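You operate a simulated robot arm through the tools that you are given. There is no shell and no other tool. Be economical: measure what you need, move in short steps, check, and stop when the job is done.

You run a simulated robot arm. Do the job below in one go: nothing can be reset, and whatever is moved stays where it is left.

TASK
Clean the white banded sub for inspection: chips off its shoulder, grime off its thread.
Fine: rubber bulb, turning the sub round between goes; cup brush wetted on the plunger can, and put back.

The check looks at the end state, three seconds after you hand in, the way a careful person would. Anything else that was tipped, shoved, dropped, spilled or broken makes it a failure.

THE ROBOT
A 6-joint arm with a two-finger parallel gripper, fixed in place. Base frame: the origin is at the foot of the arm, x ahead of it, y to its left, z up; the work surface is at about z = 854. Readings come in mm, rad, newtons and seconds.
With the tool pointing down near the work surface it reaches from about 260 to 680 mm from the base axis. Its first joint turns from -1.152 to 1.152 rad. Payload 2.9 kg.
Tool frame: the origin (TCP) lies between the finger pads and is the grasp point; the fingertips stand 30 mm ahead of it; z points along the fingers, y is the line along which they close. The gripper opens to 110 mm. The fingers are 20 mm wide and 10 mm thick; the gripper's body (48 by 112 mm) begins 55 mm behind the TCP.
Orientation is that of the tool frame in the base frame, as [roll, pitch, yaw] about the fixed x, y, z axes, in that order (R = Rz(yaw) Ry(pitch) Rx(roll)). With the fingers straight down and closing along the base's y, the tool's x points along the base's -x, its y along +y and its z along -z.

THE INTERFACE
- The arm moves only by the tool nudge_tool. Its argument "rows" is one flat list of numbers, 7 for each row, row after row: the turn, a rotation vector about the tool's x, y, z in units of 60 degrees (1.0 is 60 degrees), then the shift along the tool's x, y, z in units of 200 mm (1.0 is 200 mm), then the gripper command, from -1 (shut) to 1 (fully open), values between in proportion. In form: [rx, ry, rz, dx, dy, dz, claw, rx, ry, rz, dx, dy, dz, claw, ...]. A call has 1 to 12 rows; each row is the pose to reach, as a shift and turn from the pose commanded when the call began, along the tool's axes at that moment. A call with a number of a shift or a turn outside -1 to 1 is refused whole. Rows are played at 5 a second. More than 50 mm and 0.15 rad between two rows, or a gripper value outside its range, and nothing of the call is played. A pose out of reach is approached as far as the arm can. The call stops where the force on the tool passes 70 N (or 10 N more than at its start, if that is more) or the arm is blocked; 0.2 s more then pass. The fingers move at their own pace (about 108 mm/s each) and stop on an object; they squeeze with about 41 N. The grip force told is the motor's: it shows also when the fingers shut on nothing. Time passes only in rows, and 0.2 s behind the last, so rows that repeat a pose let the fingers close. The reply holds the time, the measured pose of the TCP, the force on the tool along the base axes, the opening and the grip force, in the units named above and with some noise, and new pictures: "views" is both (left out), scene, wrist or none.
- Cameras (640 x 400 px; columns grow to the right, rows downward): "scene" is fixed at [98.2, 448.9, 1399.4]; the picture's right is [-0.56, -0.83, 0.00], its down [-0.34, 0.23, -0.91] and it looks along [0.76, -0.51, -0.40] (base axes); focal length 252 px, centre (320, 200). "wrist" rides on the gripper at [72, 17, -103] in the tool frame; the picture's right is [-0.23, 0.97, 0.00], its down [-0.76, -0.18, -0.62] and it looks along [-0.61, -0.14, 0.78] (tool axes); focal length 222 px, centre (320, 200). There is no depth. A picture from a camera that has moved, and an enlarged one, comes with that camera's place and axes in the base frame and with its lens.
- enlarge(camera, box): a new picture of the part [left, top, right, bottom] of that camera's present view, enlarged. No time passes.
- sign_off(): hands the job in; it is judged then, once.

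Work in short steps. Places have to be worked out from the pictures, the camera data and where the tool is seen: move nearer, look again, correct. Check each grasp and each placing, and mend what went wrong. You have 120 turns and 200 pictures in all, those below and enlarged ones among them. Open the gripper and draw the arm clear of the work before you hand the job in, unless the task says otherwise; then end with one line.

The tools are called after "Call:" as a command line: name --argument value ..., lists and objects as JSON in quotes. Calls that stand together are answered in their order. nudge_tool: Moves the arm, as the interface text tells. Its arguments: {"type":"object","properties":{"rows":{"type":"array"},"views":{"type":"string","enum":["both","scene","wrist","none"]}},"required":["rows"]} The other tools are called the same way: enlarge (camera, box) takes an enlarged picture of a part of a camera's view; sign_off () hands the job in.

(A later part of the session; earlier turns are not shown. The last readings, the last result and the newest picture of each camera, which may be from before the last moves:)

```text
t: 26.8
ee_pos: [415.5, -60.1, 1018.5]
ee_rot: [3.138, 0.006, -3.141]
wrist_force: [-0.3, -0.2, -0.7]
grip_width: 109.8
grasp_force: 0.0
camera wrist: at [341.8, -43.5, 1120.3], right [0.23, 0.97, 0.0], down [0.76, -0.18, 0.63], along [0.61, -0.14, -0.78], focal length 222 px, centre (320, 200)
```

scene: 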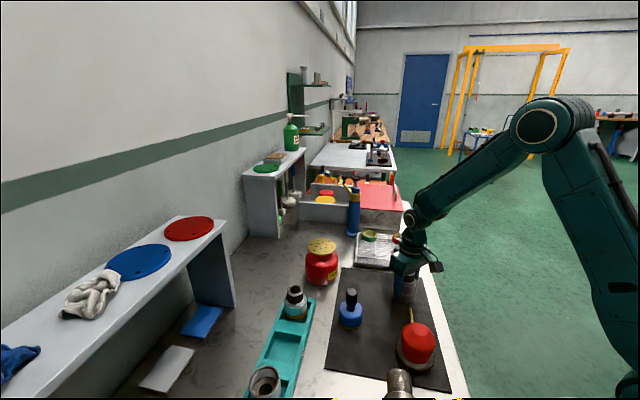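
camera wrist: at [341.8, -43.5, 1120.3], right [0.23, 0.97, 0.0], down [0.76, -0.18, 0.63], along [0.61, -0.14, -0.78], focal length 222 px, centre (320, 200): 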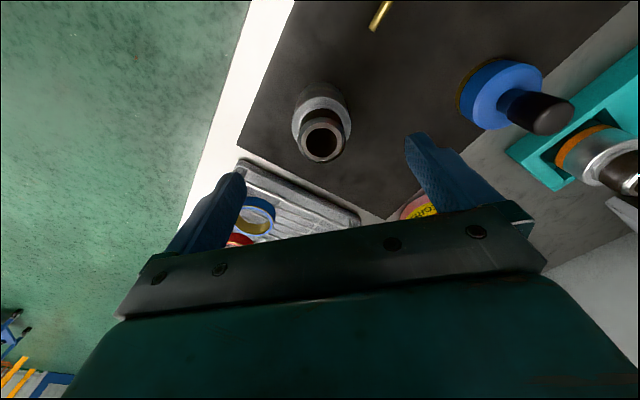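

Call:
enlarge --camera "wrist" --box '[285, 75, 357, 165]'

Call:
enlarge --camera "wrist" --box '[290, 90, 330, 130]'

```text
4.44 times, centred on (321, 120) of wrist
camera zoom: at [341.8, -43.5, 1120.3], right [0.23, 0.97, 0.0], down [0.76, -0.18, 0.63], along [0.61, -0.14, -0.78], focal length 987 px, centre (316, 556)
```

zoom: 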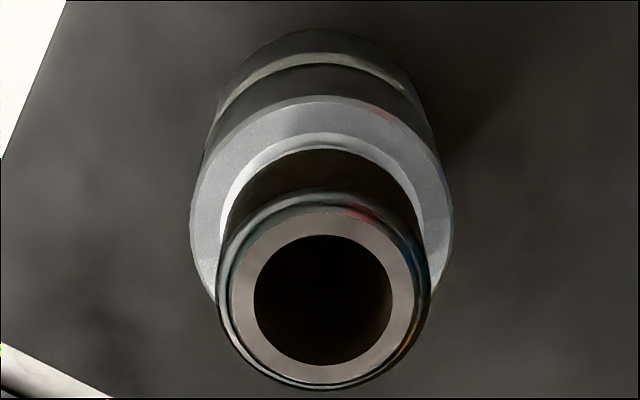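

```text
10.00 times, centred on (310, 110) of wrist
camera zoom: at [341.8, -43.5, 1120.3], right [0.23, 0.97, 0.0], down [0.76, -0.18, 0.63], along [0.61, -0.14, -0.78], focal length 2221 px, centre (420, 1100)
```

zoom: 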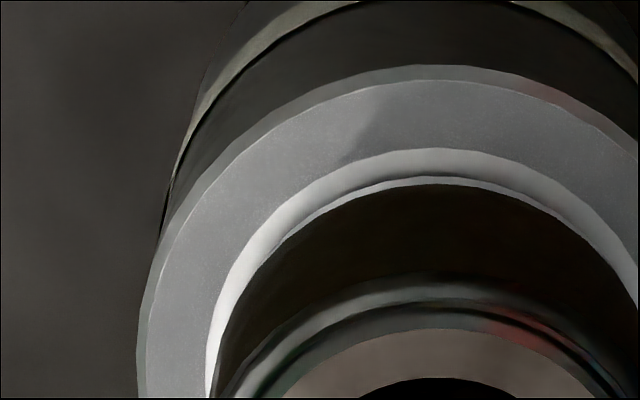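

Those edges could be just shadows. I compare with the orange-banded sub's shoulder and look closer at the texture.

Call:
enlarge --camera "scene" --box '[284, 284, 312, 322]'

Call:
enlarge --camera "wrist" --box '[296, 100, 306, 116]'

Call:
enlarge --camera "wrist" --box '[334, 88, 354, 124]'

```text
10.53 times, centred on (298, 303) of scene
camera zoom: at [98.1, 448.9, 1399.4], right [-0.56, -0.83, 0.0], down [-0.34, 0.23, -0.91], along [0.76, -0.51, -0.4], focal length 2656 px, centre (552, -884)
```

zoom: 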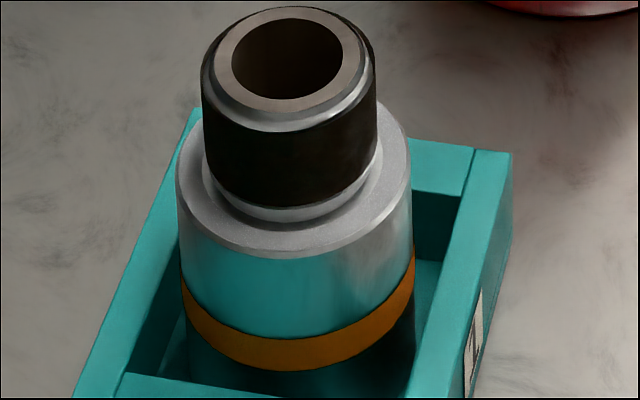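

```text
16.00 times, centred on (301, 108) of wrist
camera zoom: at [341.8, -43.5, 1120.3], right [0.23, 0.97, 0.0], down [0.76, -0.18, 0.63], along [0.61, -0.14, -0.78], focal length 3554 px, centre (624, 1672)
```

zoom: 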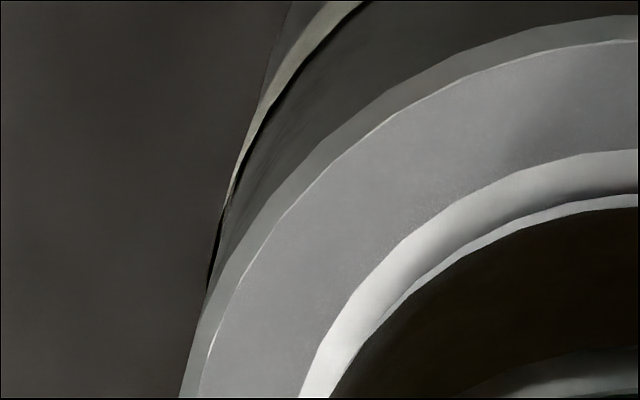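

```text
11.11 times, centred on (344, 106) of wrist
camera zoom: at [341.8, -43.5, 1120.3], right [0.23, 0.97, 0.0], down [0.76, -0.18, 0.63], along [0.61, -0.14, -0.78], focal length 2468 px, centre (53, 1244)
```

zoom: 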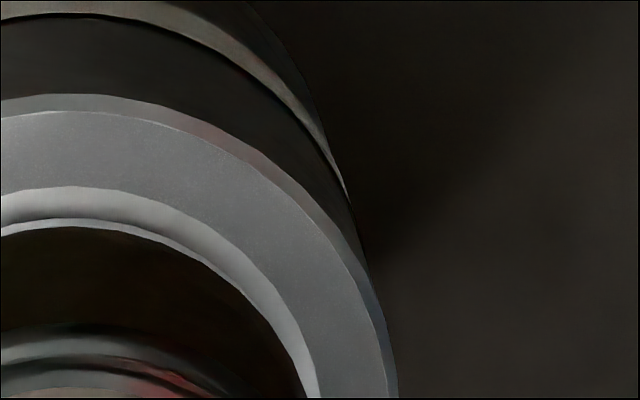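

The edge stayed in place in the world, so it was a shadow, not a cleaned sector. I compare the front of the shoulder in the scene view after the turn.

Call:
nudge_tool --rows '[0, 0, 0, 0, 0, -0.2, 1, 0, 0, 0, 0.2, 0, -0.4, 1, 0, 0, 0, 0.3, 0, -0.4, 1]' --views "none"

Call:
enlarge --camera "scene" --box '[401, 275, 417, 289]'

Call:
enlarge --camera "wrist" --box '[300, 120, 364, 200]'

```text
refused: row 2 steps farther than a row can; nothing moved
```

```text
16.00 times, centred on (409, 282) of scene
camera zoom: at [98.1, 448.9, 1399.4], right [-0.56, -0.83, 0.0], down [-0.34, 0.23, -0.91], along [0.76, -0.51, -0.4], focal length 4038 px, centre (-1104, -1112)
```

zoom: 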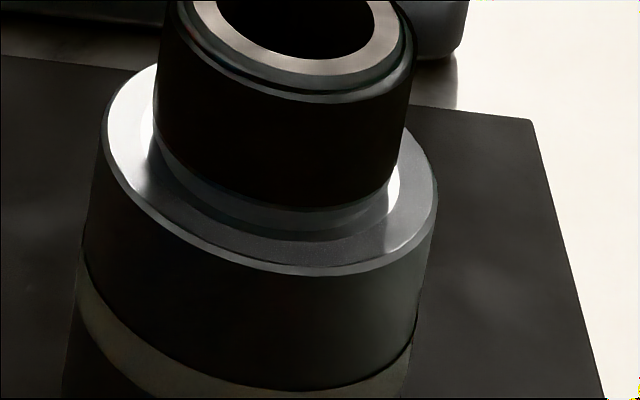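

```text
5.00 times, centred on (332, 160) of wrist
camera zoom: at [341.8, -43.5, 1120.3], right [0.23, 0.97, 0.0], down [0.76, -0.18, 0.63], along [0.61, -0.14, -0.78], focal length 1111 px, centre (260, 400)
```

zoom: 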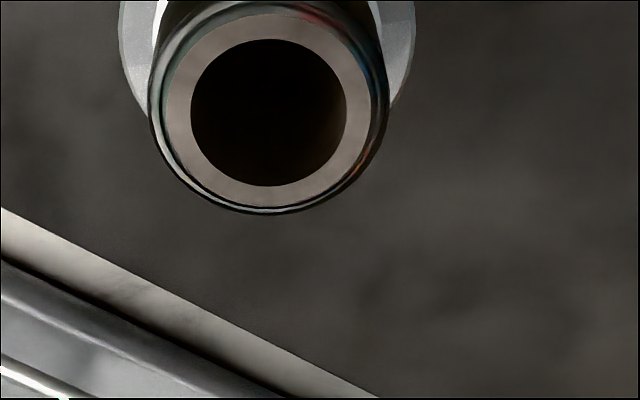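

Still ambiguous. I lower the open gripper round the sub for a really close camera look at the shoulder.

Call:
nudge_tool --rows '[0, 0, 0, 0, 0, 0.2, 1, 0, 0, 0, 0, 0, 0.4, 1, 0, 0, 0, 0, 0, 0.48, 1, 0, 0, 0, 0, 0, 0.48, 1]' --views "wrist"

Call:
enlarge --camera "wrist" --box '[265, 100, 375, 210]'

Call:
enlarge --camera "wrist" --box '[275, 135, 325, 185]'

```text
t: 27.8
ee_pos: [418.0, -60.4, 921.3]
ee_rot: [3.14, 0.005, -3.141]
wrist_force: [-0.1, -0.6, 0.3]
grip_width: 110.0
grasp_force: 0.2
camera wrist: at [343.2, -44.1, 1023.8], right [0.23, 0.97, 0.0], down [0.76, -0.18, 0.63], along [0.61, -0.14, -0.78], focal length 222 px, centre (320, 200)
```

wrist: 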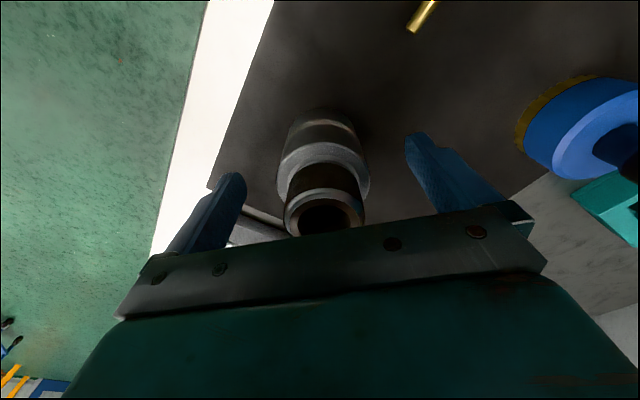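

```text
3.64 times, centred on (320, 155) of wrist
camera zoom: at [343.2, -44.1, 1023.8], right [0.23, 0.97, 0.0], down [0.76, -0.18, 0.63], along [0.61, -0.14, -0.78], focal length 808 px, centre (320, 364)
```

zoom: 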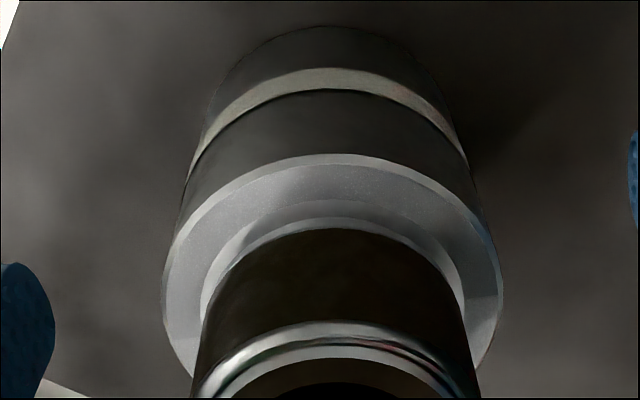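

```text
8.00 times, centred on (300, 160) of wrist
camera zoom: at [343.2, -44.1, 1023.8], right [0.23, 0.97, 0.0], down [0.76, -0.18, 0.63], along [0.61, -0.14, -0.78], focal length 1777 px, centre (480, 520)
```

zoom: 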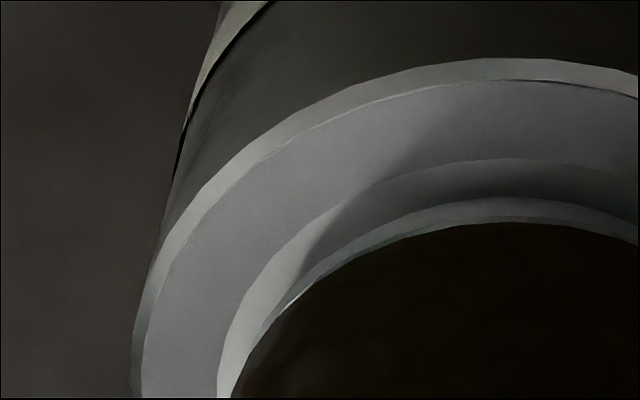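

Call:
enlarge --camera "wrist" --box '[305, 140, 325, 160]'

Call:
enlarge --camera "wrist" --box '[340, 150, 370, 200]'

```text
16.00 times, centred on (315, 150) of wrist
camera zoom: at [343.2, -44.1, 1023.8], right [0.23, 0.97, 0.0], down [0.76, -0.18, 0.63], along [0.61, -0.14, -0.78], focal length 3554 px, centre (400, 1000)
```

zoom: 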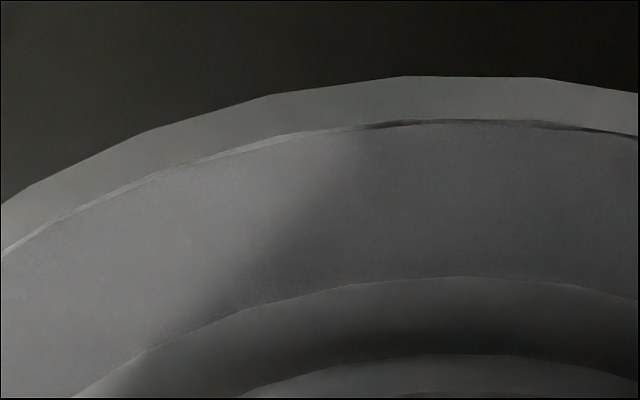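

```text
8.00 times, centred on (355, 175) of wrist
camera zoom: at [343.2, -44.1, 1023.8], right [0.23, 0.97, 0.0], down [0.76, -0.18, 0.63], along [0.61, -0.14, -0.78], focal length 1777 px, centre (40, 400)
```

zoom: 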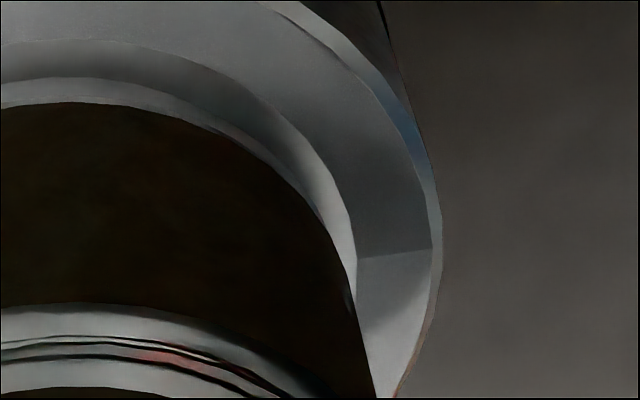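

Found it: a sharp radial edge now lies at azimuth ≈79°, exactly where the first puff's edge (196°) lands after a −118° turn. So the first puff cleaned a ≈164° sector and three goes will cover everything. On to press number two.

Call:
nudge_tool --rows '[0, 0, 0, 0, 0, -0.2, 1, 0, 0, 0, 0, 0, -0.4, 1, 0, 0, 0, 0.05, 0.05, -0.52, 1, 0, 0, 0, 0.2, 0.2, -0.52, -1, 0, 0, 0, 0.35, 0.35, -0.52, -1, 0, 0, 0, 0.5, 0.5, -0.52, -1, 0, 0, 0, 0.635, 0.637, -0.52, -1, 0, 0, 0, 0.635, 0.637, -0.4, -1, 0, 0, 0, 0.635, 0.637, -0.28, -1]' --views "none"

Call:
nudge_tool --rows '[0, 0, 0, 0, 0, 0.04, -1, 0, 0, 0, 0, 0, 0.07, -1, 0, 0, 0, 0, 0, 0.1, -1, 0, 0, 0, 0, 0, 0.13, -1]' --views "scene"

```text
t: 29.8
ee_pos: [289.9, 67.6, 976.7]
ee_rot: [3.14, 0.006, -3.14]
wrist_force: [-0.6, 0.3, 0.6]
grip_width: 0.1
grasp_force: 38.1
```

```text
t: 30.8
ee_pos: [290.2, 68.0, 957.3]
ee_rot: [3.136, 0.013, -3.14]
wrist_force: [-16.7, -4.2, 49.4]
grip_width: 0.3
grasp_force: 38.0
stopped in row 4: the force on the tool passed its limit (the readings are from after the stop); the commanded pose is now the measured one
```

scene: 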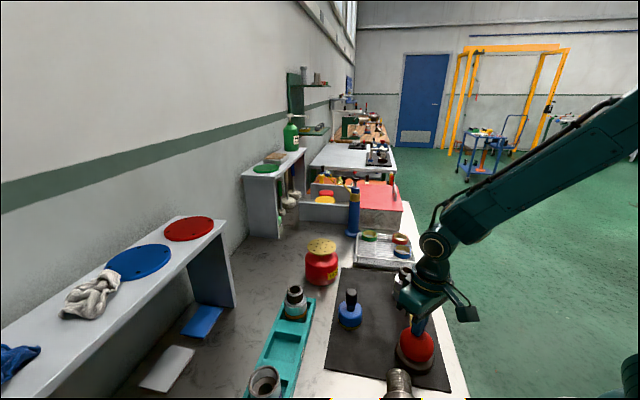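

Pressed fully again. I return above the sub while turning the wrist for the next regrip.

Call:
nudge_tool --rows '[0, 0, 0, 0, 0, -0.2, -1, 0, 0, 0, 0, 0, -0.4, -1, 0, 0, -0.14, -0.08, -0.08, -0.5, -1, 0, 0, -0.28, -0.18, -0.18, -0.5, -1, 0, 0, -0.42, -0.29, -0.29, -0.5, -1, 0, 0, -0.56, -0.4, -0.4, -0.5, 1, 0, 0, -0.7, -0.5, -0.5, -0.5, 1, 0, 0, -0.84, -0.58, -0.58, -0.5, 1, 0, 0, -0.98, -0.635, -0.638, -0.5, 1, 0, 0, -0.98, -0.635, -0.638, -0.5, 1]' --views "none"

Call:
nudge_tool --rows '[0, 0, -0.14, 0, 0, 0, 1, 0, 0, -0.28, 0, 0, 0, 1, 0, 0, -0.42, 0, 0, 0, 1, 0, 0, -0.56, 0, 0, 0, 1, 0, 0, -0.7, 0, 0, 0, 1, 0, 0, -0.84, 0, 0, 0, 1, 0, 0, -0.98, 0, 0, 0, 1, 0, 0, -0.98, 0, 0, 0, 1]' --views "wrist"

Call:
enlarge --camera "wrist" --box '[285, 65, 357, 145]'

```text
t: 33.0
ee_pos: [417.4, -59.0, 1056.1]
ee_rot: [-3.137, 0.009, -2.112]
wrist_force: [0.1, 0.2, 0.1]
grip_width: 110.0
grasp_force: 0.0
```

```text
t: 34.8
ee_pos: [417.6, -58.9, 1056.6]
ee_rot: [-3.131, -0.001, -1.085]
wrist_force: [0.3, 0.5, 0.3]
grip_width: 110.1
grasp_force: 0.1
camera wrist: at [434.4, -132.1, 1158.5], right [-0.97, -0.25, -0.01], down [-0.2, 0.75, 0.62], along [-0.15, 0.61, -0.78], focal length 222 px, centre (320, 200)
```

wrist: 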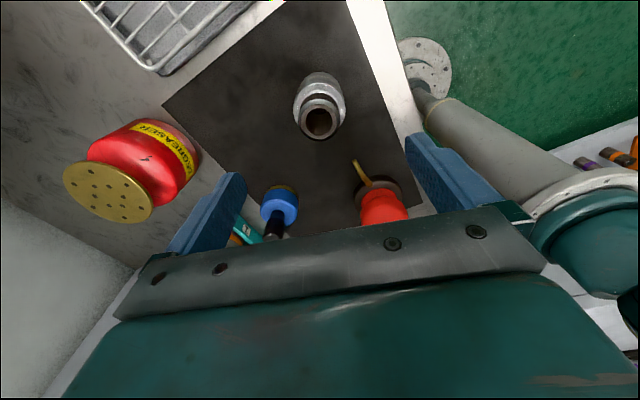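

```text
5.00 times, centred on (321, 105) of wrist
camera zoom: at [434.4, -132.1, 1158.5], right [-0.97, -0.25, -0.01], down [-0.2, 0.75, 0.62], along [-0.15, 0.61, -0.78], focal length 1111 px, centre (315, 675)
```

zoom: 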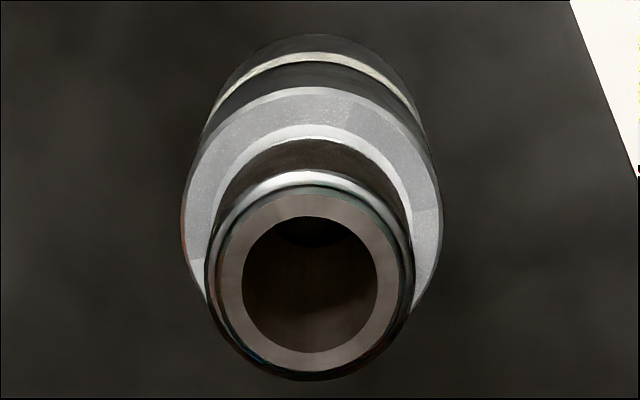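

Call:
enlarge --camera "wrist" --box '[320, 78, 350, 128]'

Call:
enlarge --camera "wrist" --box '[292, 90, 314, 130]'

```text
8.00 times, centred on (335, 103) of wrist
camera zoom: at [434.4, -132.1, 1158.5], right [-0.97, -0.25, -0.01], down [-0.2, 0.75, 0.62], along [-0.15, 0.61, -0.78], focal length 1777 px, centre (200, 976)
```

zoom: 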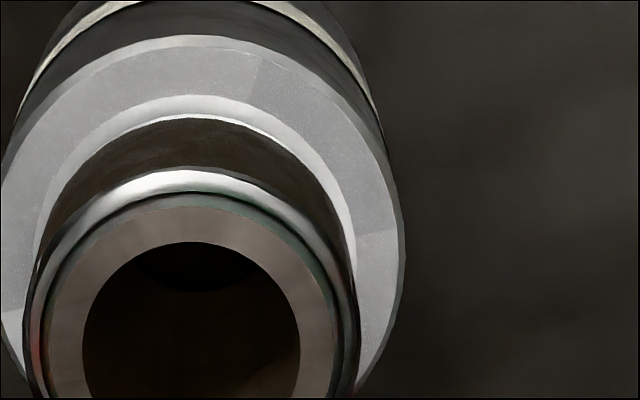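

```text
10.00 times, centred on (303, 110) of wrist
camera zoom: at [434.4, -132.1, 1158.5], right [-0.97, -0.25, -0.01], down [-0.2, 0.75, 0.62], along [-0.15, 0.61, -0.78], focal length 2221 px, centre (490, 1100)
```

zoom: 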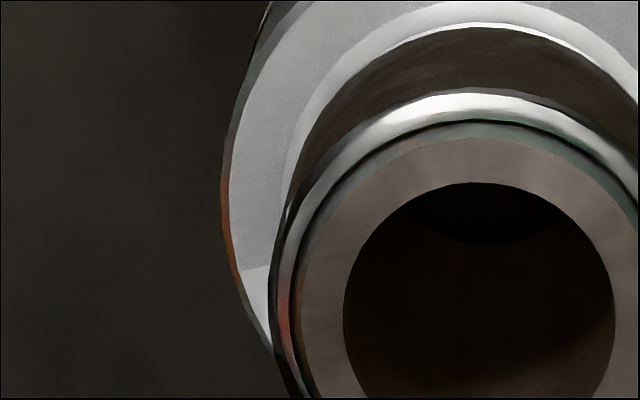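

These edges turn out parallel to the gripper's own reflection, so still no firm evidence either way. I do the second turn anyway, then compare the facing shoulder from the same arm-clear view as after puff one.

Call:
nudge_tool --rows '[0, 0, 0, 0, 0, 0.2, 1, 0, 0, 0, 0, 0, 0.4, 1, 0, 0, 0, 0, 0, 0.6, 1, 0, 0, 0, 0, 0, 0.74, 1, 0, 0, 0, 0, 0, 0.74, 1, 0, 0, 0, 0, 0, 0.74, 0.4, 0, 0, 0, 0, 0, 0.74, 0, 0, 0, 0, 0, 0, 0.74, -0.3, 0, 0, 0, 0, 0, 0.74, -0.3, 0, 0, 0, 0, 0, 0.725, -0.3]' --views "none"

Call:
nudge_tool --rows '[0, 0, 0.14, 0, 0, 0, -0.3, 0, 0, 0.28, 0, 0, 0, -0.3, 0, 0, 0.42, 0, 0, 0, -0.3, 0, 0, 0.56, 0, 0, 0, -0.3, 0, 0, 0.7, 0, 0, 0, -0.3, 0, 0, 0.84, 0, 0, 0, -0.3, 0, 0, 0.98, 0, 0, 0, -0.3, 0, 0, 0.98, 0, 0, 0, -0.3]' --views "none"

Call:
nudge_tool --rows '[0, 0, 0.14, 0, 0, 0, -0.3, 0, 0, 0.28, 0, 0, 0, -0.3, 0, 0, 0.42, 0, 0, 0, -0.3, 0, 0, 0.56, 0, 0, 0, -0.3, 0, 0, 0.7, 0, 0, 0, -0.3, 0, 0, 0.84, 0, 0, 0, -0.3, 0, 0, 0.98, 0, 0, 0, -0.3, 0, 0, 0.98, 0, 0, 0, -0.3, 0, 0, 0.98, 0, 0, 0.015, -0.3, 0, 0, 0.98, 0, 0, 0.018, -0.3]' --views "none"

```text
t: 37.0
ee_pos: [416.6, -60.4, 911.9]
ee_rot: [-3.13, 0.002, -1.087]
wrist_force: [-0.2, -0.1, -3.2]
grip_width: 55.4
grasp_force: 41.2
```

```text
t: 38.8
ee_pos: [417.8, -58.5, 910.6]
ee_rot: [-3.137, 0.011, -2.116]
wrist_force: [0.3, -1.1, -2.7]
grip_width: 55.6
grasp_force: 41.0
```

```text
t: 41.0
ee_pos: [418.9, -58.1, 908.2]
ee_rot: [3.138, 0.014, -3.139]
wrist_force: [-5.3, 2.3, 27.0]
grip_width: 55.9
grasp_force: 41.2
```

It is set down (27 N contact). Release, rise, and move to the same viewing pose as after puff one.

Call:
nudge_tool --rows '[0, 0, 0, 0, 0, -0.005, -0.3, 0, 0, 0, 0, 0, -0.005, 0.2, 0, 0, 0, 0, 0, -0.005, 1, 0, 0, 0, 0, 0, -0.005, 1, 0, 0, 0, 0, 0, -0.2, 1, 0, 0, 0, 0, 0, -0.42, 1, 0, 0, 0, 0.02, 0.02, -0.62, -1, 0, 0, 0, 0.17, 0.12, -0.75, -1, 0, 0, 0, 0.32, 0.25, -0.86, -1, 0, 0, 0, 0.48, 0.4, -0.98, -1, 0, 0, 0, 0.64, 0.53, -0.98, -1, 0, 0, 0, 0.64, 0.53, -0.98, -1]' --views "none"

Call:
enlarge --camera "scene" --box '[396, 264, 422, 292]'

Call:
enlarge --camera "scene" --box '[401, 275, 417, 289]'

Call:
enlarge --camera "wrist" --box '[260, 164, 302, 216]'

```text
t: 43.6
ee_pos: [286.8, 46.6, 1101.6]
ee_rot: [3.138, 0.009, -3.14]
wrist_force: [-1.2, -0.2, -1.1]
grip_width: 0.0
grasp_force: 37.7
```

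```text
14.29 times, centred on (409, 278) of scene
camera zoom: at [98.1, 448.9, 1399.4], right [-0.56, -0.83, 0.0], down [-0.34, 0.23, -0.91], along [0.76, -0.51, -0.4], focal length 3605 px, centre (-951, -914)
```

zoom: 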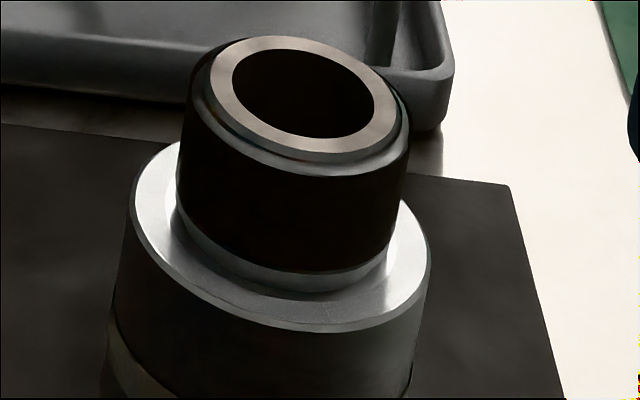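

```text
16.00 times, centred on (409, 282) of scene
camera zoom: at [98.1, 448.9, 1399.4], right [-0.56, -0.83, 0.0], down [-0.34, 0.23, -0.91], along [0.76, -0.51, -0.4], focal length 4038 px, centre (-1104, -1112)
```

zoom: 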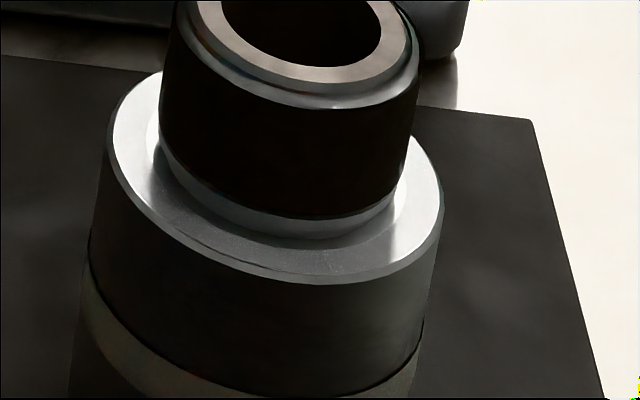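

```text
7.69 times, centred on (281, 190) of wrist
camera zoom: at [212.8, 63.4, 1204.9], right [0.23, 0.97, 0.01], down [0.76, -0.18, 0.63], along [0.61, -0.14, -0.78], focal length 1709 px, centre (620, 277)
```

zoom: 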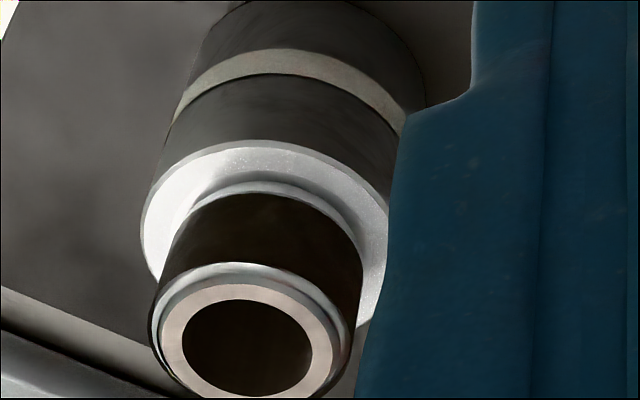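

The −x/−y part of the shoulder, dull after puff one (sharp edge, seen in both views), is now bright, so puff two worked. Now puff three.

Call:
nudge_tool --rows '[0, 0, 0, -0.01, 0.1, 0.2, -1, 0, 0, 0, -0.016, 0.105, 0.4, -1, 0, 0, 0, -0.016, 0.105, 0.6, -1, 0, 0, 0, -0.016, 0.105, 0.66, -1, 0, 0, 0, -0.016, 0.105, 0.69, -1, 0, 0, 0, -0.016, 0.105, 0.72, -1, 0, 0, 0, -0.016, 0.105, 0.75, -1, 0, 0, 0, -0.016, 0.105, 0.78, -1]' --views "none"

Call:
nudge_tool --rows '[0, 0, 0, 0, 0, -0.2, -1, 0, 0, 0, 0, 0, -0.4, -1, 0, 0, 0, 0, -0.1, -0.6, -1, 0, 0, 0, 0, -0.1, -0.72, -1, 0, 0, 0, 0, -0.1, -0.72, -1]' --views "none"

Call:
enlarge --camera "scene" --box '[401, 275, 417, 289]'

Call:
enlarge --camera "wrist" --box '[260, 164, 302, 216]'

```text
t: 45.2
ee_pos: [294.2, 69.4, 958.4]
ee_rot: [3.132, 0.02, -3.137]
wrist_force: [-14.2, -3.0, 38.8]
grip_width: 0.4
grasp_force: 37.9
stopped in row 8: the force on the tool passed its limit (the readings are from after the stop); the commanded pose is now the measured one
```

```text
t: 46.4
ee_pos: [293.2, 47.8, 1100.6]
ee_rot: [3.135, 0.017, -3.138]
wrist_force: [-0.4, 0.6, -0.3]
grip_width: 0.1
grasp_force: 38.1
```

```text
16.00 times, centred on (409, 282) of scene
camera zoom: at [98.1, 448.9, 1399.4], right [-0.56, -0.83, 0.0], down [-0.34, 0.23, -0.91], along [0.76, -0.51, -0.4], focal length 4038 px, centre (-1104, -1112)
```

zoom: 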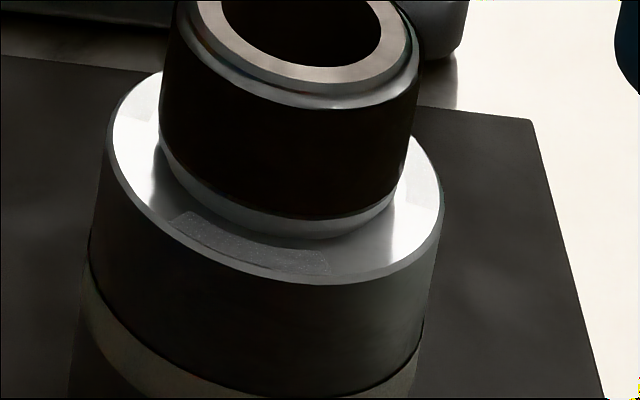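

```text
7.69 times, centred on (281, 190) of wrist
camera zoom: at [218.0, 63.8, 1202.3], right [0.23, 0.97, 0.01], down [0.75, -0.18, 0.63], along [0.62, -0.14, -0.77], focal length 1709 px, centre (620, 277)
```

zoom: 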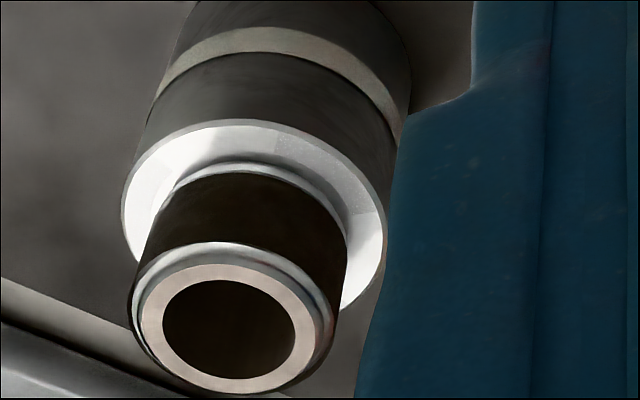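

Now it's clear: a sharply bounded speckled patch of chips remains on the side facing the nozzle (az ≈86–149°); the rest of the shoulder is bright and smooth. The third press was slightly off-centre; I level the tool and puff again, centred.

Call:
nudge_tool --rows '[0.006, 0.016, 0, 0.01, 0.09, 0.2, -1, 0.006, 0.016, 0, 0.016, 0.1, 0.4, -1, 0.006, 0.016, 0, 0.016, 0.1, 0.6, -1, 0.006, 0.016, 0, 0.016, 0.1, 0.65, -1, 0.006, 0.016, 0, 0.016, 0.1, 0.69, -1, 0.006, 0.016, 0, 0.016, 0.1, 0.72, -1, 0.006, 0.016, 0, 0.016, 0.1, 0.75, -1, 0.006, 0.016, 0, 0.016, 0.1, 0.78, -1]' --views "none"

Call:
enlarge --camera "scene" --box '[380, 290, 450, 380]'

Call:
nudge_tool --rows '[0, 0, 0, 0, 0, -0.2, -1, 0, 0, 0, 0, 0, -0.4, -1, 0, 0, 0, 0, -0.1, -0.6, -1, 0, 0, 0, 0, -0.1, -0.72, -1, 0, 0, 0, 0, -0.1, -0.72, -1]' --views "none"

Call:
enlarge --camera "scene" --box '[401, 275, 417, 289]'

```text
t: 48.0
ee_pos: [292.2, 69.8, 958.2]
ee_rot: [3.139, 0.006, -3.136]
wrist_force: [-31.1, -8.5, 122.8]
grip_width: 0.0
grasp_force: 37.5
stopped in row 7: the force on the tool passed its limit (the readings are from after the stop); the commanded pose is now the measured one
```

```text
4.44 times, centred on (415, 335) of scene
camera zoom: at [96.8, 448.5, 1399.6], right [-0.56, -0.83, 0.0], down [-0.33, 0.23, -0.91], along [0.76, -0.51, -0.4], focal length 1122 px, centre (-102, -400)
```

zoom: 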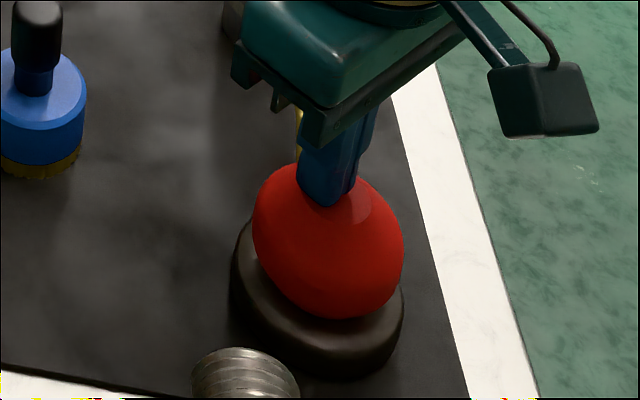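

```text
t: 49.2
ee_pos: [291.5, 50.2, 1098.9]
ee_rot: [3.139, 0.004, -3.139]
wrist_force: [-0.3, 0.4, 0.5]
grip_width: 0.1
grasp_force: 37.8
```

```text
16.00 times, centred on (409, 282) of scene
camera zoom: at [98.2, 448.9, 1399.4], right [-0.56, -0.83, 0.0], down [-0.34, 0.23, -0.91], along [0.76, -0.51, -0.4], focal length 4038 px, centre (-1104, -1112)
```

zoom: 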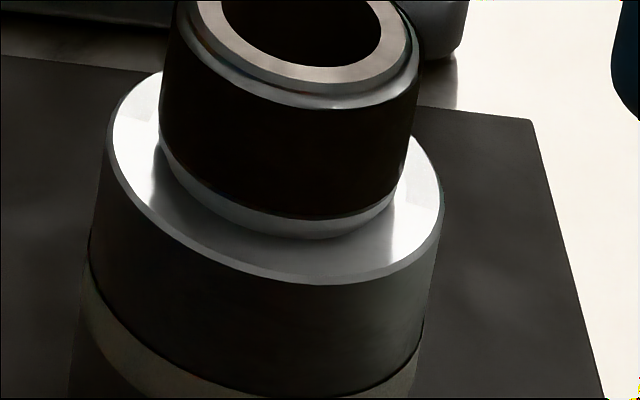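

The patch is gone. Now I check the rest of the ring; first the wrist view from here.

Call:
enlarge --camera "wrist" --box '[260, 160, 296, 205]'

Call:
enlarge --camera "scene" --box '[410, 270, 422, 288]'

Call:
enlarge --camera "scene" --box '[393, 268, 405, 286]'

```text
8.89 times, centred on (278, 182) of wrist
camera zoom: at [218.3, 66.2, 1201.4], right [0.22, 0.97, 0.0], down [0.76, -0.18, 0.62], along [0.61, -0.14, -0.78], focal length 1974 px, centre (693, 356)
```

zoom: 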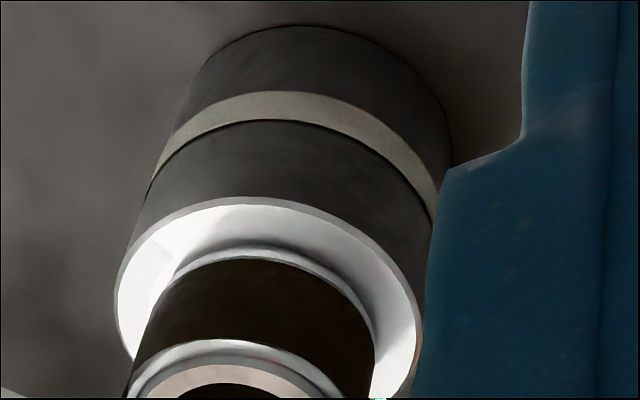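

```text
16.00 times, centred on (416, 279) of scene
camera zoom: at [98.2, 448.9, 1399.4], right [-0.56, -0.83, 0.0], down [-0.34, 0.23, -0.91], along [0.76, -0.51, -0.4], focal length 4038 px, centre (-1216, -1064)
```

zoom: 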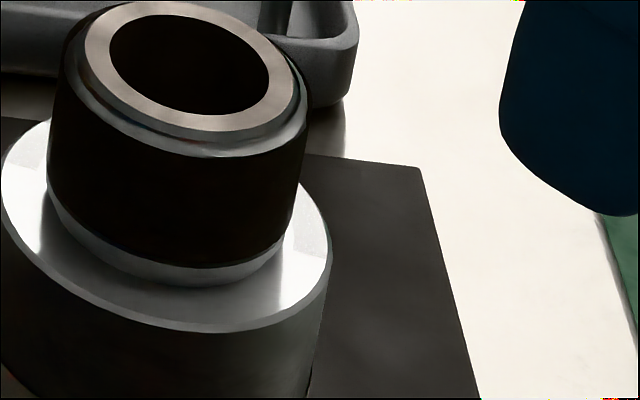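

```text
16.00 times, centred on (399, 277) of scene
camera zoom: at [98.2, 448.9, 1399.4], right [-0.56, -0.83, 0.0], down [-0.34, 0.23, -0.91], along [0.76, -0.51, -0.4], focal length 4038 px, centre (-944, -1032)
```

zoom: 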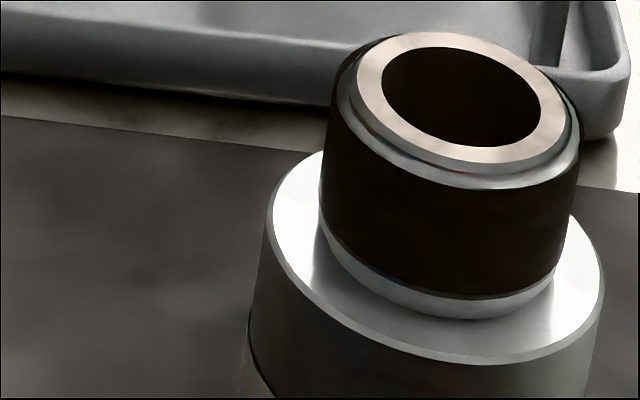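

The visible half is clean, with a hint of chips beyond az ≈196°. I return over the sub with the wrist turned, viewing the far side.

Call:
nudge_tool --rows '[0, 0, -0.14, -0.08, -0.08, 0, -1, 0, 0, -0.28, -0.18, -0.16, 0, -1, 0, 0, -0.42, -0.29, -0.25, 0, -1, 0, 0, -0.56, -0.4, -0.34, 0, 1, 0, 0, -0.7, -0.5, -0.42, 0, 1, 0, 0, -0.84, -0.58, -0.5, 0, 1, 0, 0, -0.98, -0.625, -0.545, 0.1, 1, 0, 0, -0.98, -0.625, -0.545, 0.21, 1]' --views "none"

Call:
nudge_tool --rows '[0, 0, -0.14, 0, 0, 0, 1, 0, 0, -0.28, 0, 0, 0, 1, 0, 0, -0.42, 0, 0, 0, 1, 0, 0, -0.56, 0, 0, 0, 1, 0, 0, -0.7, 0, 0, 0, 1, 0, 0, -0.84, 0, 0, 0, 1, 0, 0, -0.98, 0, 0, 0, 1, 0, 0, -0.98, 0, 0, 0, 1]' --views "wrist"

Call:
enlarge --camera "wrist" --box '[285, 65, 357, 145]'

Call:
enlarge --camera "wrist" --box '[292, 75, 352, 107]'

```text
t: 51.0
ee_pos: [416.5, -59.8, 1055.0]
ee_rot: [-3.138, 0.004, -2.11]
wrist_force: [-0.6, 0.2, 0.1]
grip_width: 109.9
grasp_force: 0.0
```

```text
t: 52.8
ee_pos: [417.4, -58.7, 1055.4]
ee_rot: [-3.14, 0.003, -1.084]
wrist_force: [-0.4, 0.1, -0.5]
grip_width: 110.0
grasp_force: 0.0
camera wrist: at [435.6, -131.7, 1159.3], right [-0.97, -0.25, 0.0], down [-0.2, 0.76, 0.62], along [-0.16, 0.6, -0.78], focal length 222 px, centre (320, 200)
```

wrist: 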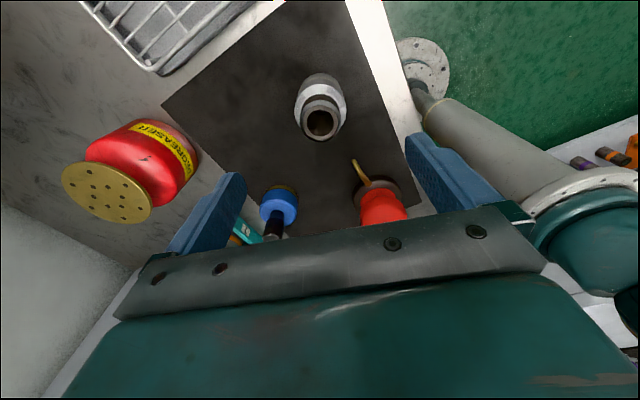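

```text
5.00 times, centred on (321, 105) of wrist
camera zoom: at [435.6, -131.7, 1159.3], right [-0.97, -0.25, 0.0], down [-0.2, 0.76, 0.62], along [-0.16, 0.6, -0.78], focal length 1111 px, centre (315, 675)
```

zoom: 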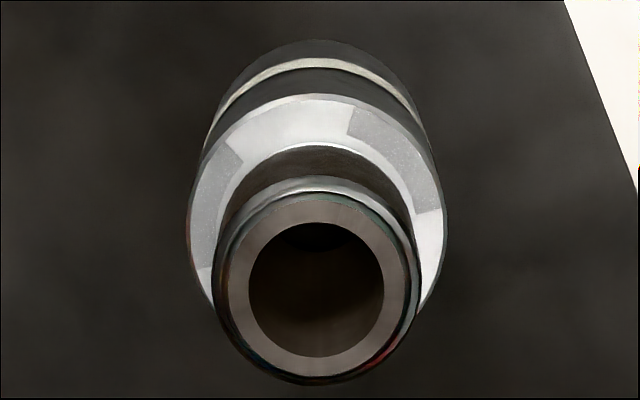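

```text
10.67 times, centred on (322, 91) of wrist
camera zoom: at [435.6, -131.7, 1159.3], right [-0.97, -0.25, 0.0], down [-0.2, 0.76, 0.62], along [-0.16, 0.6, -0.78], focal length 2369 px, centre (299, 1363)
```

zoom: 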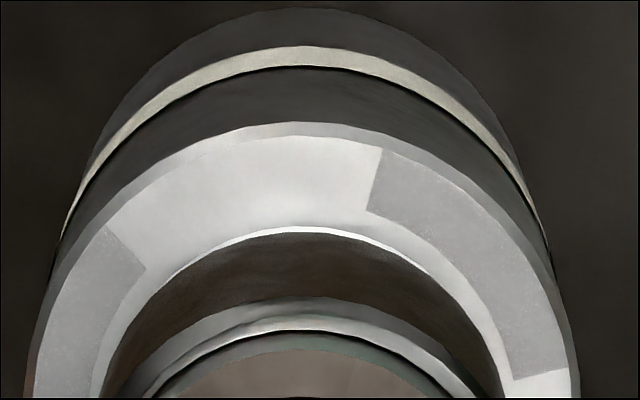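

Excellent view: two sharply bounded chip patches remain, A (az ≈200–265°) and B (az ≈325–30°). I turn the sub by −98° to bring A to face the nozzle.

Call:
nudge_tool --rows '[0, 0, 0, 0, 0, 0.2, 1, 0, 0, 0, 0, 0, 0.4, 1, 0, 0, 0, 0, 0, 0.6, 1, 0, 0, 0, 0, 0, 0.735, 1, 0, 0, 0, 0, 0, 0.735, 1, 0, 0, 0, 0, 0, 0.735, 0.4, 0, 0, 0, 0, 0, 0.735, 0, 0, 0, 0, 0, 0, 0.735, -0.3, 0, 0, 0, 0, 0, 0.735, -0.3, 0, 0, 0, 0, 0, 0.72, -0.3]' --views "none"

Call:
nudge_tool --rows '[0, 0, 0.14, 0, 0, 0, -0.3, 0, 0, 0.28, 0, 0, 0, -0.3, 0, 0, 0.42, 0, 0, 0, -0.3, 0, 0, 0.56, 0, 0, 0, -0.3, 0, 0, 0.7, 0, 0, 0, -0.3, 0, 0, 0.84, 0, 0, 0, -0.3, 0, 0, 0.98, 0, 0, 0, -0.3, 0, 0, 0.98, 0, 0, 0, -0.3]' --views "none"

Call:
nudge_tool --rows '[0, 0, 0.13, 0, 0, 0, -0.3, 0, 0, 0.26, 0, 0, 0, -0.3, 0, 0, 0.39, 0, 0, 0, -0.3, 0, 0, 0.52, 0, 0, 0, -0.3, 0, 0, 0.65, 0, 0, 0, -0.3, 0, 0, 0.65, 0, 0, 0, -0.3, 0, 0, 0.65, 0, 0, 0.014, -0.3, 0, 0, 0.65, 0, 0, 0.014, -0.3]' --views "none"

```text
t: 55.0
ee_pos: [417.7, -60.9, 910.6]
ee_rot: [-3.139, 0.002, -1.088]
wrist_force: [0.4, -0.3, -2.7]
grip_width: 55.2
grasp_force: 41.2
```

```text
t: 56.8
ee_pos: [417.5, -60.2, 912.3]
ee_rot: [-3.14, 0.003, -2.114]
wrist_force: [-0.1, 0.6, -2.4]
grip_width: 55.0
grasp_force: 40.6
```

```text
t: 58.6
ee_pos: [417.8, -58.9, 911.7]
ee_rot: [3.14, 0.002, -2.795]
wrist_force: [0.0, -0.3, -2.7]
grip_width: 55.3
grasp_force: 40.9
```

Still hanging slightly; I lower further, release, rise and head over the bulb.

Call:
nudge_tool --rows '[0, 0, 0, 0, 0, 0.008, -0.3, 0, 0, 0, 0, 0, 0.015, -0.3, 0, 0, 0, 0, 0, 0.015, -0.3]' --views "none"

Call:
nudge_tool --rows '[0, 0, 0, 0, 0, 0, 0.2, 0, 0, 0, 0, 0, 0, 1, 0, 0, 0, 0, 0, 0, 1, 0, 0, 0, 0, 0, -0.2, 1, 0, 0, 0, 0, 0, -0.4, 1, 0, 0, 0.1, 0.05, 0.1, -0.58, 1, 0, 0, 0.2, 0.14, 0.3, -0.6, -1, 0, 0, 0.33, 0.22, 0.5, -0.6, -1, 0, 0, 0.33, 0.3, 0.68, -0.6, -1, 0, 0, 0.33, 0.381, 0.813, -0.6, -1, 0, 0, 0.33, 0.381, 0.813, -0.45, -1, 0, 0, 0.33, 0.381, 0.813, -0.35, -1]' --views "none"

Call:
enlarge --camera "scene" --box '[380, 250, 450, 370]'

```text
t: 59.4
ee_pos: [418.7, -58.8, 908.2]
ee_rot: [3.14, 0.005, -2.792]
wrist_force: [-5.6, 3.4, 22.9]
grip_width: 55.3
grasp_force: 41.4
```

```text
t: 62.0
ee_pos: [291.5, 67.9, 976.8]
ee_rot: [3.14, 0.002, -3.14]
wrist_force: [0.3, 0.0, 0.9]
grip_width: 0.0
grasp_force: 37.8
```

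```text
3.33 times, centred on (415, 310) of scene
camera zoom: at [98.1, 448.9, 1399.4], right [-0.56, -0.83, 0.0], down [-0.34, 0.23, -0.91], along [0.76, -0.51, -0.4], focal length 841 px, centre (3, -167)
```

zoom: 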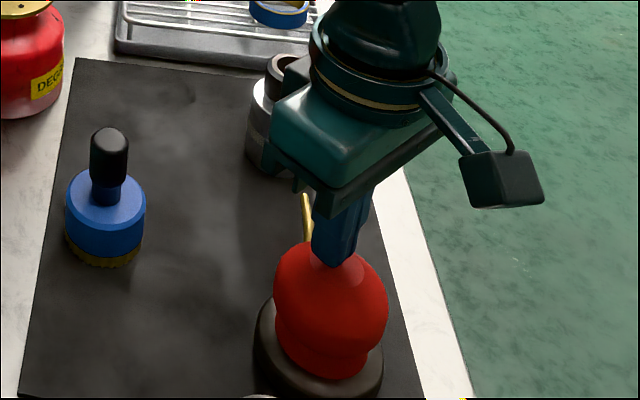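

Press in small steps, then lift clear and look.

Call:
nudge_tool --rows '[0, 0, 0, 0, 0, 0.04, -1, 0, 0, 0, 0, 0, 0.065, -1, 0, 0, 0, 0, 0, 0.085, -1, 0, 0, 0, 0, 0, 0.105, -1, 0, 0, 0, 0, 0, 0.125, -1, 0, 0, 0, 0, 0, 0.145, -1]' --views "none"

Call:
nudge_tool --rows '[0, 0, 0, 0, 0, -0.2, -1, 0, 0, 0, 0, 0, -0.4, -1, 0, 0, 0, 0, -0.1, -0.6, -1, 0, 0, 0, 0, -0.1, -0.72, -1, 0, 0, 0, 0, -0.1, -0.72, -1]' --views "none"

Call:
enlarge --camera "scene" --box '[401, 275, 417, 289]'

Call:
enlarge --camera "wrist" --box '[258, 160, 296, 205]'

```text
t: 63.2
ee_pos: [291.0, 67.4, 959.5]
ee_rot: [3.136, 0.01, -3.139]
wrist_force: [-15.3, -4.5, 41.7]
grip_width: 0.1
grasp_force: 37.9
stopped in row 6: the force on the tool passed its limit (the readings are from after the stop); the commanded pose is now the measured one
```

```text
t: 64.4
ee_pos: [292.2, 48.6, 1100.2]
ee_rot: [3.137, 0.006, -3.138]
wrist_force: [-0.1, -1.7, 0.4]
grip_width: 0.0
grasp_force: 37.7
```

```text
16.00 times, centred on (409, 282) of scene
camera zoom: at [98.1, 448.9, 1399.4], right [-0.56, -0.83, 0.0], down [-0.34, 0.23, -0.91], along [0.76, -0.51, -0.4], focal length 4038 px, centre (-1104, -1112)
```

zoom: 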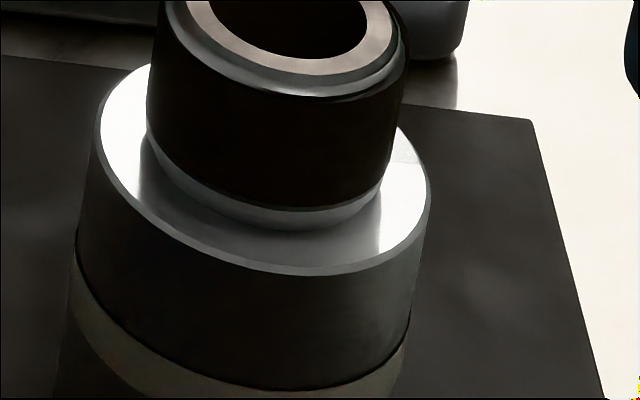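

```text
8.89 times, centred on (277, 182) of wrist
camera zoom: at [217.3, 64.6, 1202.4], right [0.22, 0.97, 0.01], down [0.76, -0.18, 0.63], along [0.61, -0.14, -0.78], focal length 1974 px, centre (702, 356)
```

zoom: 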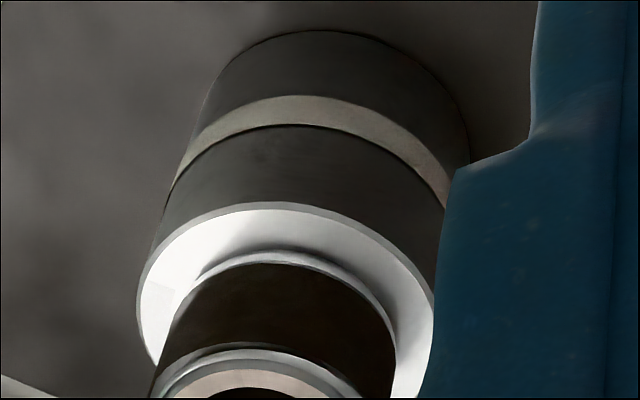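

A is gone. Now B: back over the sub with the wrist turned.

Call:
nudge_tool --rows '[0, 0, -0.14, -0.08, -0.08, 0, -1, 0, 0, -0.28, -0.18, -0.16, 0, -1, 0, 0, -0.42, -0.29, -0.25, 0, -1, 0, 0, -0.56, -0.4, -0.34, 0, 1, 0, 0, -0.7, -0.5, -0.42, 0, 1, 0, 0, -0.84, -0.58, -0.5, 0, 1, 0, 0, -0.98, -0.63, -0.54, 0.1, 1, 0, 0, -0.98, -0.63, -0.54, 0.21, 1]' --views "none"

Call:
nudge_tool --rows '[0, 0, -0.14, 0, 0, 0, 1, 0, 0, -0.28, 0, 0, 0, 1, 0, 0, -0.42, 0, 0, 0, 1, 0, 0, -0.56, 0, 0, 0, 1, 0, 0, -0.7, 0, 0, 0, 1, 0, 0, -0.84, 0, 0, 0, 1, 0, 0, -0.98, 0, 0, 0, 1, 0, 0, -0.98, 0, 0, 0, 1]' --views "none"

Call:
enlarge --camera "wrist" --box '[285, 65, 357, 145]'

```text
t: 66.2
ee_pos: [419.4, -59.5, 1056.7]
ee_rot: [-3.14, 0.005, -2.113]
wrist_force: [0.3, 0.6, -0.1]
grip_width: 110.1
grasp_force: 0.2
```

```text
t: 68.0
ee_pos: [417.7, -59.6, 1056.6]
ee_rot: [-3.134, 0.0, -1.084]
wrist_force: [0.0, 0.3, -0.7]
grip_width: 110.1
grasp_force: 0.0
```

```text
5.00 times, centred on (321, 105) of wrist
camera zoom: at [434.9, -132.8, 1159.9], right [-0.97, -0.25, -0.01], down [-0.2, 0.75, 0.62], along [-0.15, 0.61, -0.78], focal length 1111 px, centre (315, 675)
```

zoom: 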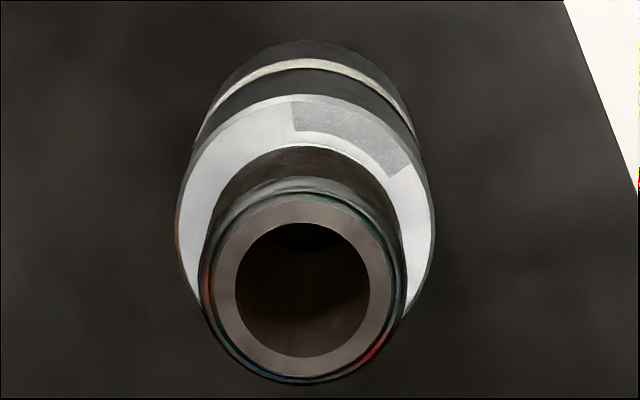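

Only patch B remains (az ≈ 220–285°). Grip and turn −118°.

Call:
nudge_tool --rows '[0, 0, 0, 0, 0, 0.2, 1, 0, 0, 0, 0, 0, 0.4, 1, 0, 0, 0, 0, 0, 0.6, 1, 0, 0, 0, 0, 0, 0.735, 1, 0, 0, 0, 0, 0, 0.735, 1, 0, 0, 0, 0, 0, 0.735, 0.4, 0, 0, 0, 0, 0, 0.735, 0, 0, 0, 0, 0, 0, 0.735, -0.3, 0, 0, 0, 0, 0, 0.735, -0.3, 0, 0, 0, 0, 0, 0.72, -0.3]' --views "none"

Call:
nudge_tool --rows '[0, 0, 0.14, 0, 0, 0, -0.3, 0, 0, 0.28, 0, 0, 0, -0.3, 0, 0, 0.42, 0, 0, 0, -0.3, 0, 0, 0.56, 0, 0, 0, -0.3, 0, 0, 0.7, 0, 0, 0, -0.3, 0, 0, 0.84, 0, 0, 0, -0.3, 0, 0, 0.98, 0, 0, 0, -0.3, 0, 0, 0.98, 0, 0, 0, -0.3]' --views "none"

Call:
nudge_tool --rows '[0, 0, 0.14, 0, 0, 0, -0.3, 0, 0, 0.28, 0, 0, 0, -0.3, 0, 0, 0.42, 0, 0, 0, -0.3, 0, 0, 0.56, 0, 0, 0, -0.3, 0, 0, 0.7, 0, 0, 0, -0.3, 0, 0, 0.84, 0, 0, 0, -0.3, 0, 0, 0.98, 0, 0, 0, -0.3, 0, 0, 0.98, 0, 0, 0, -0.3, 0, 0, 0.98, 0, 0, 0.01, -0.3, 0, 0, 0.98, 0, 0, 0.018, -0.3]' --views "none"

```text
t: 70.2
ee_pos: [417.8, -60.6, 911.9]
ee_rot: [-3.135, 0.001, -1.085]
wrist_force: [-0.4, 0.0, -3.2]
grip_width: 55.1
grasp_force: 40.5
```

```text
t: 72.0
ee_pos: [418.6, -60.2, 913.8]
ee_rot: [-3.139, 0.006, -2.114]
wrist_force: [-0.1, 0.9, -3.4]
grip_width: 55.1
grasp_force: 41.0
```

```text
t: 74.2
ee_pos: [419.4, -59.7, 910.0]
ee_rot: [3.139, 0.007, -3.141]
wrist_force: [-0.6, 0.3, -3.0]
grip_width: 55.3
grasp_force: 40.4
```

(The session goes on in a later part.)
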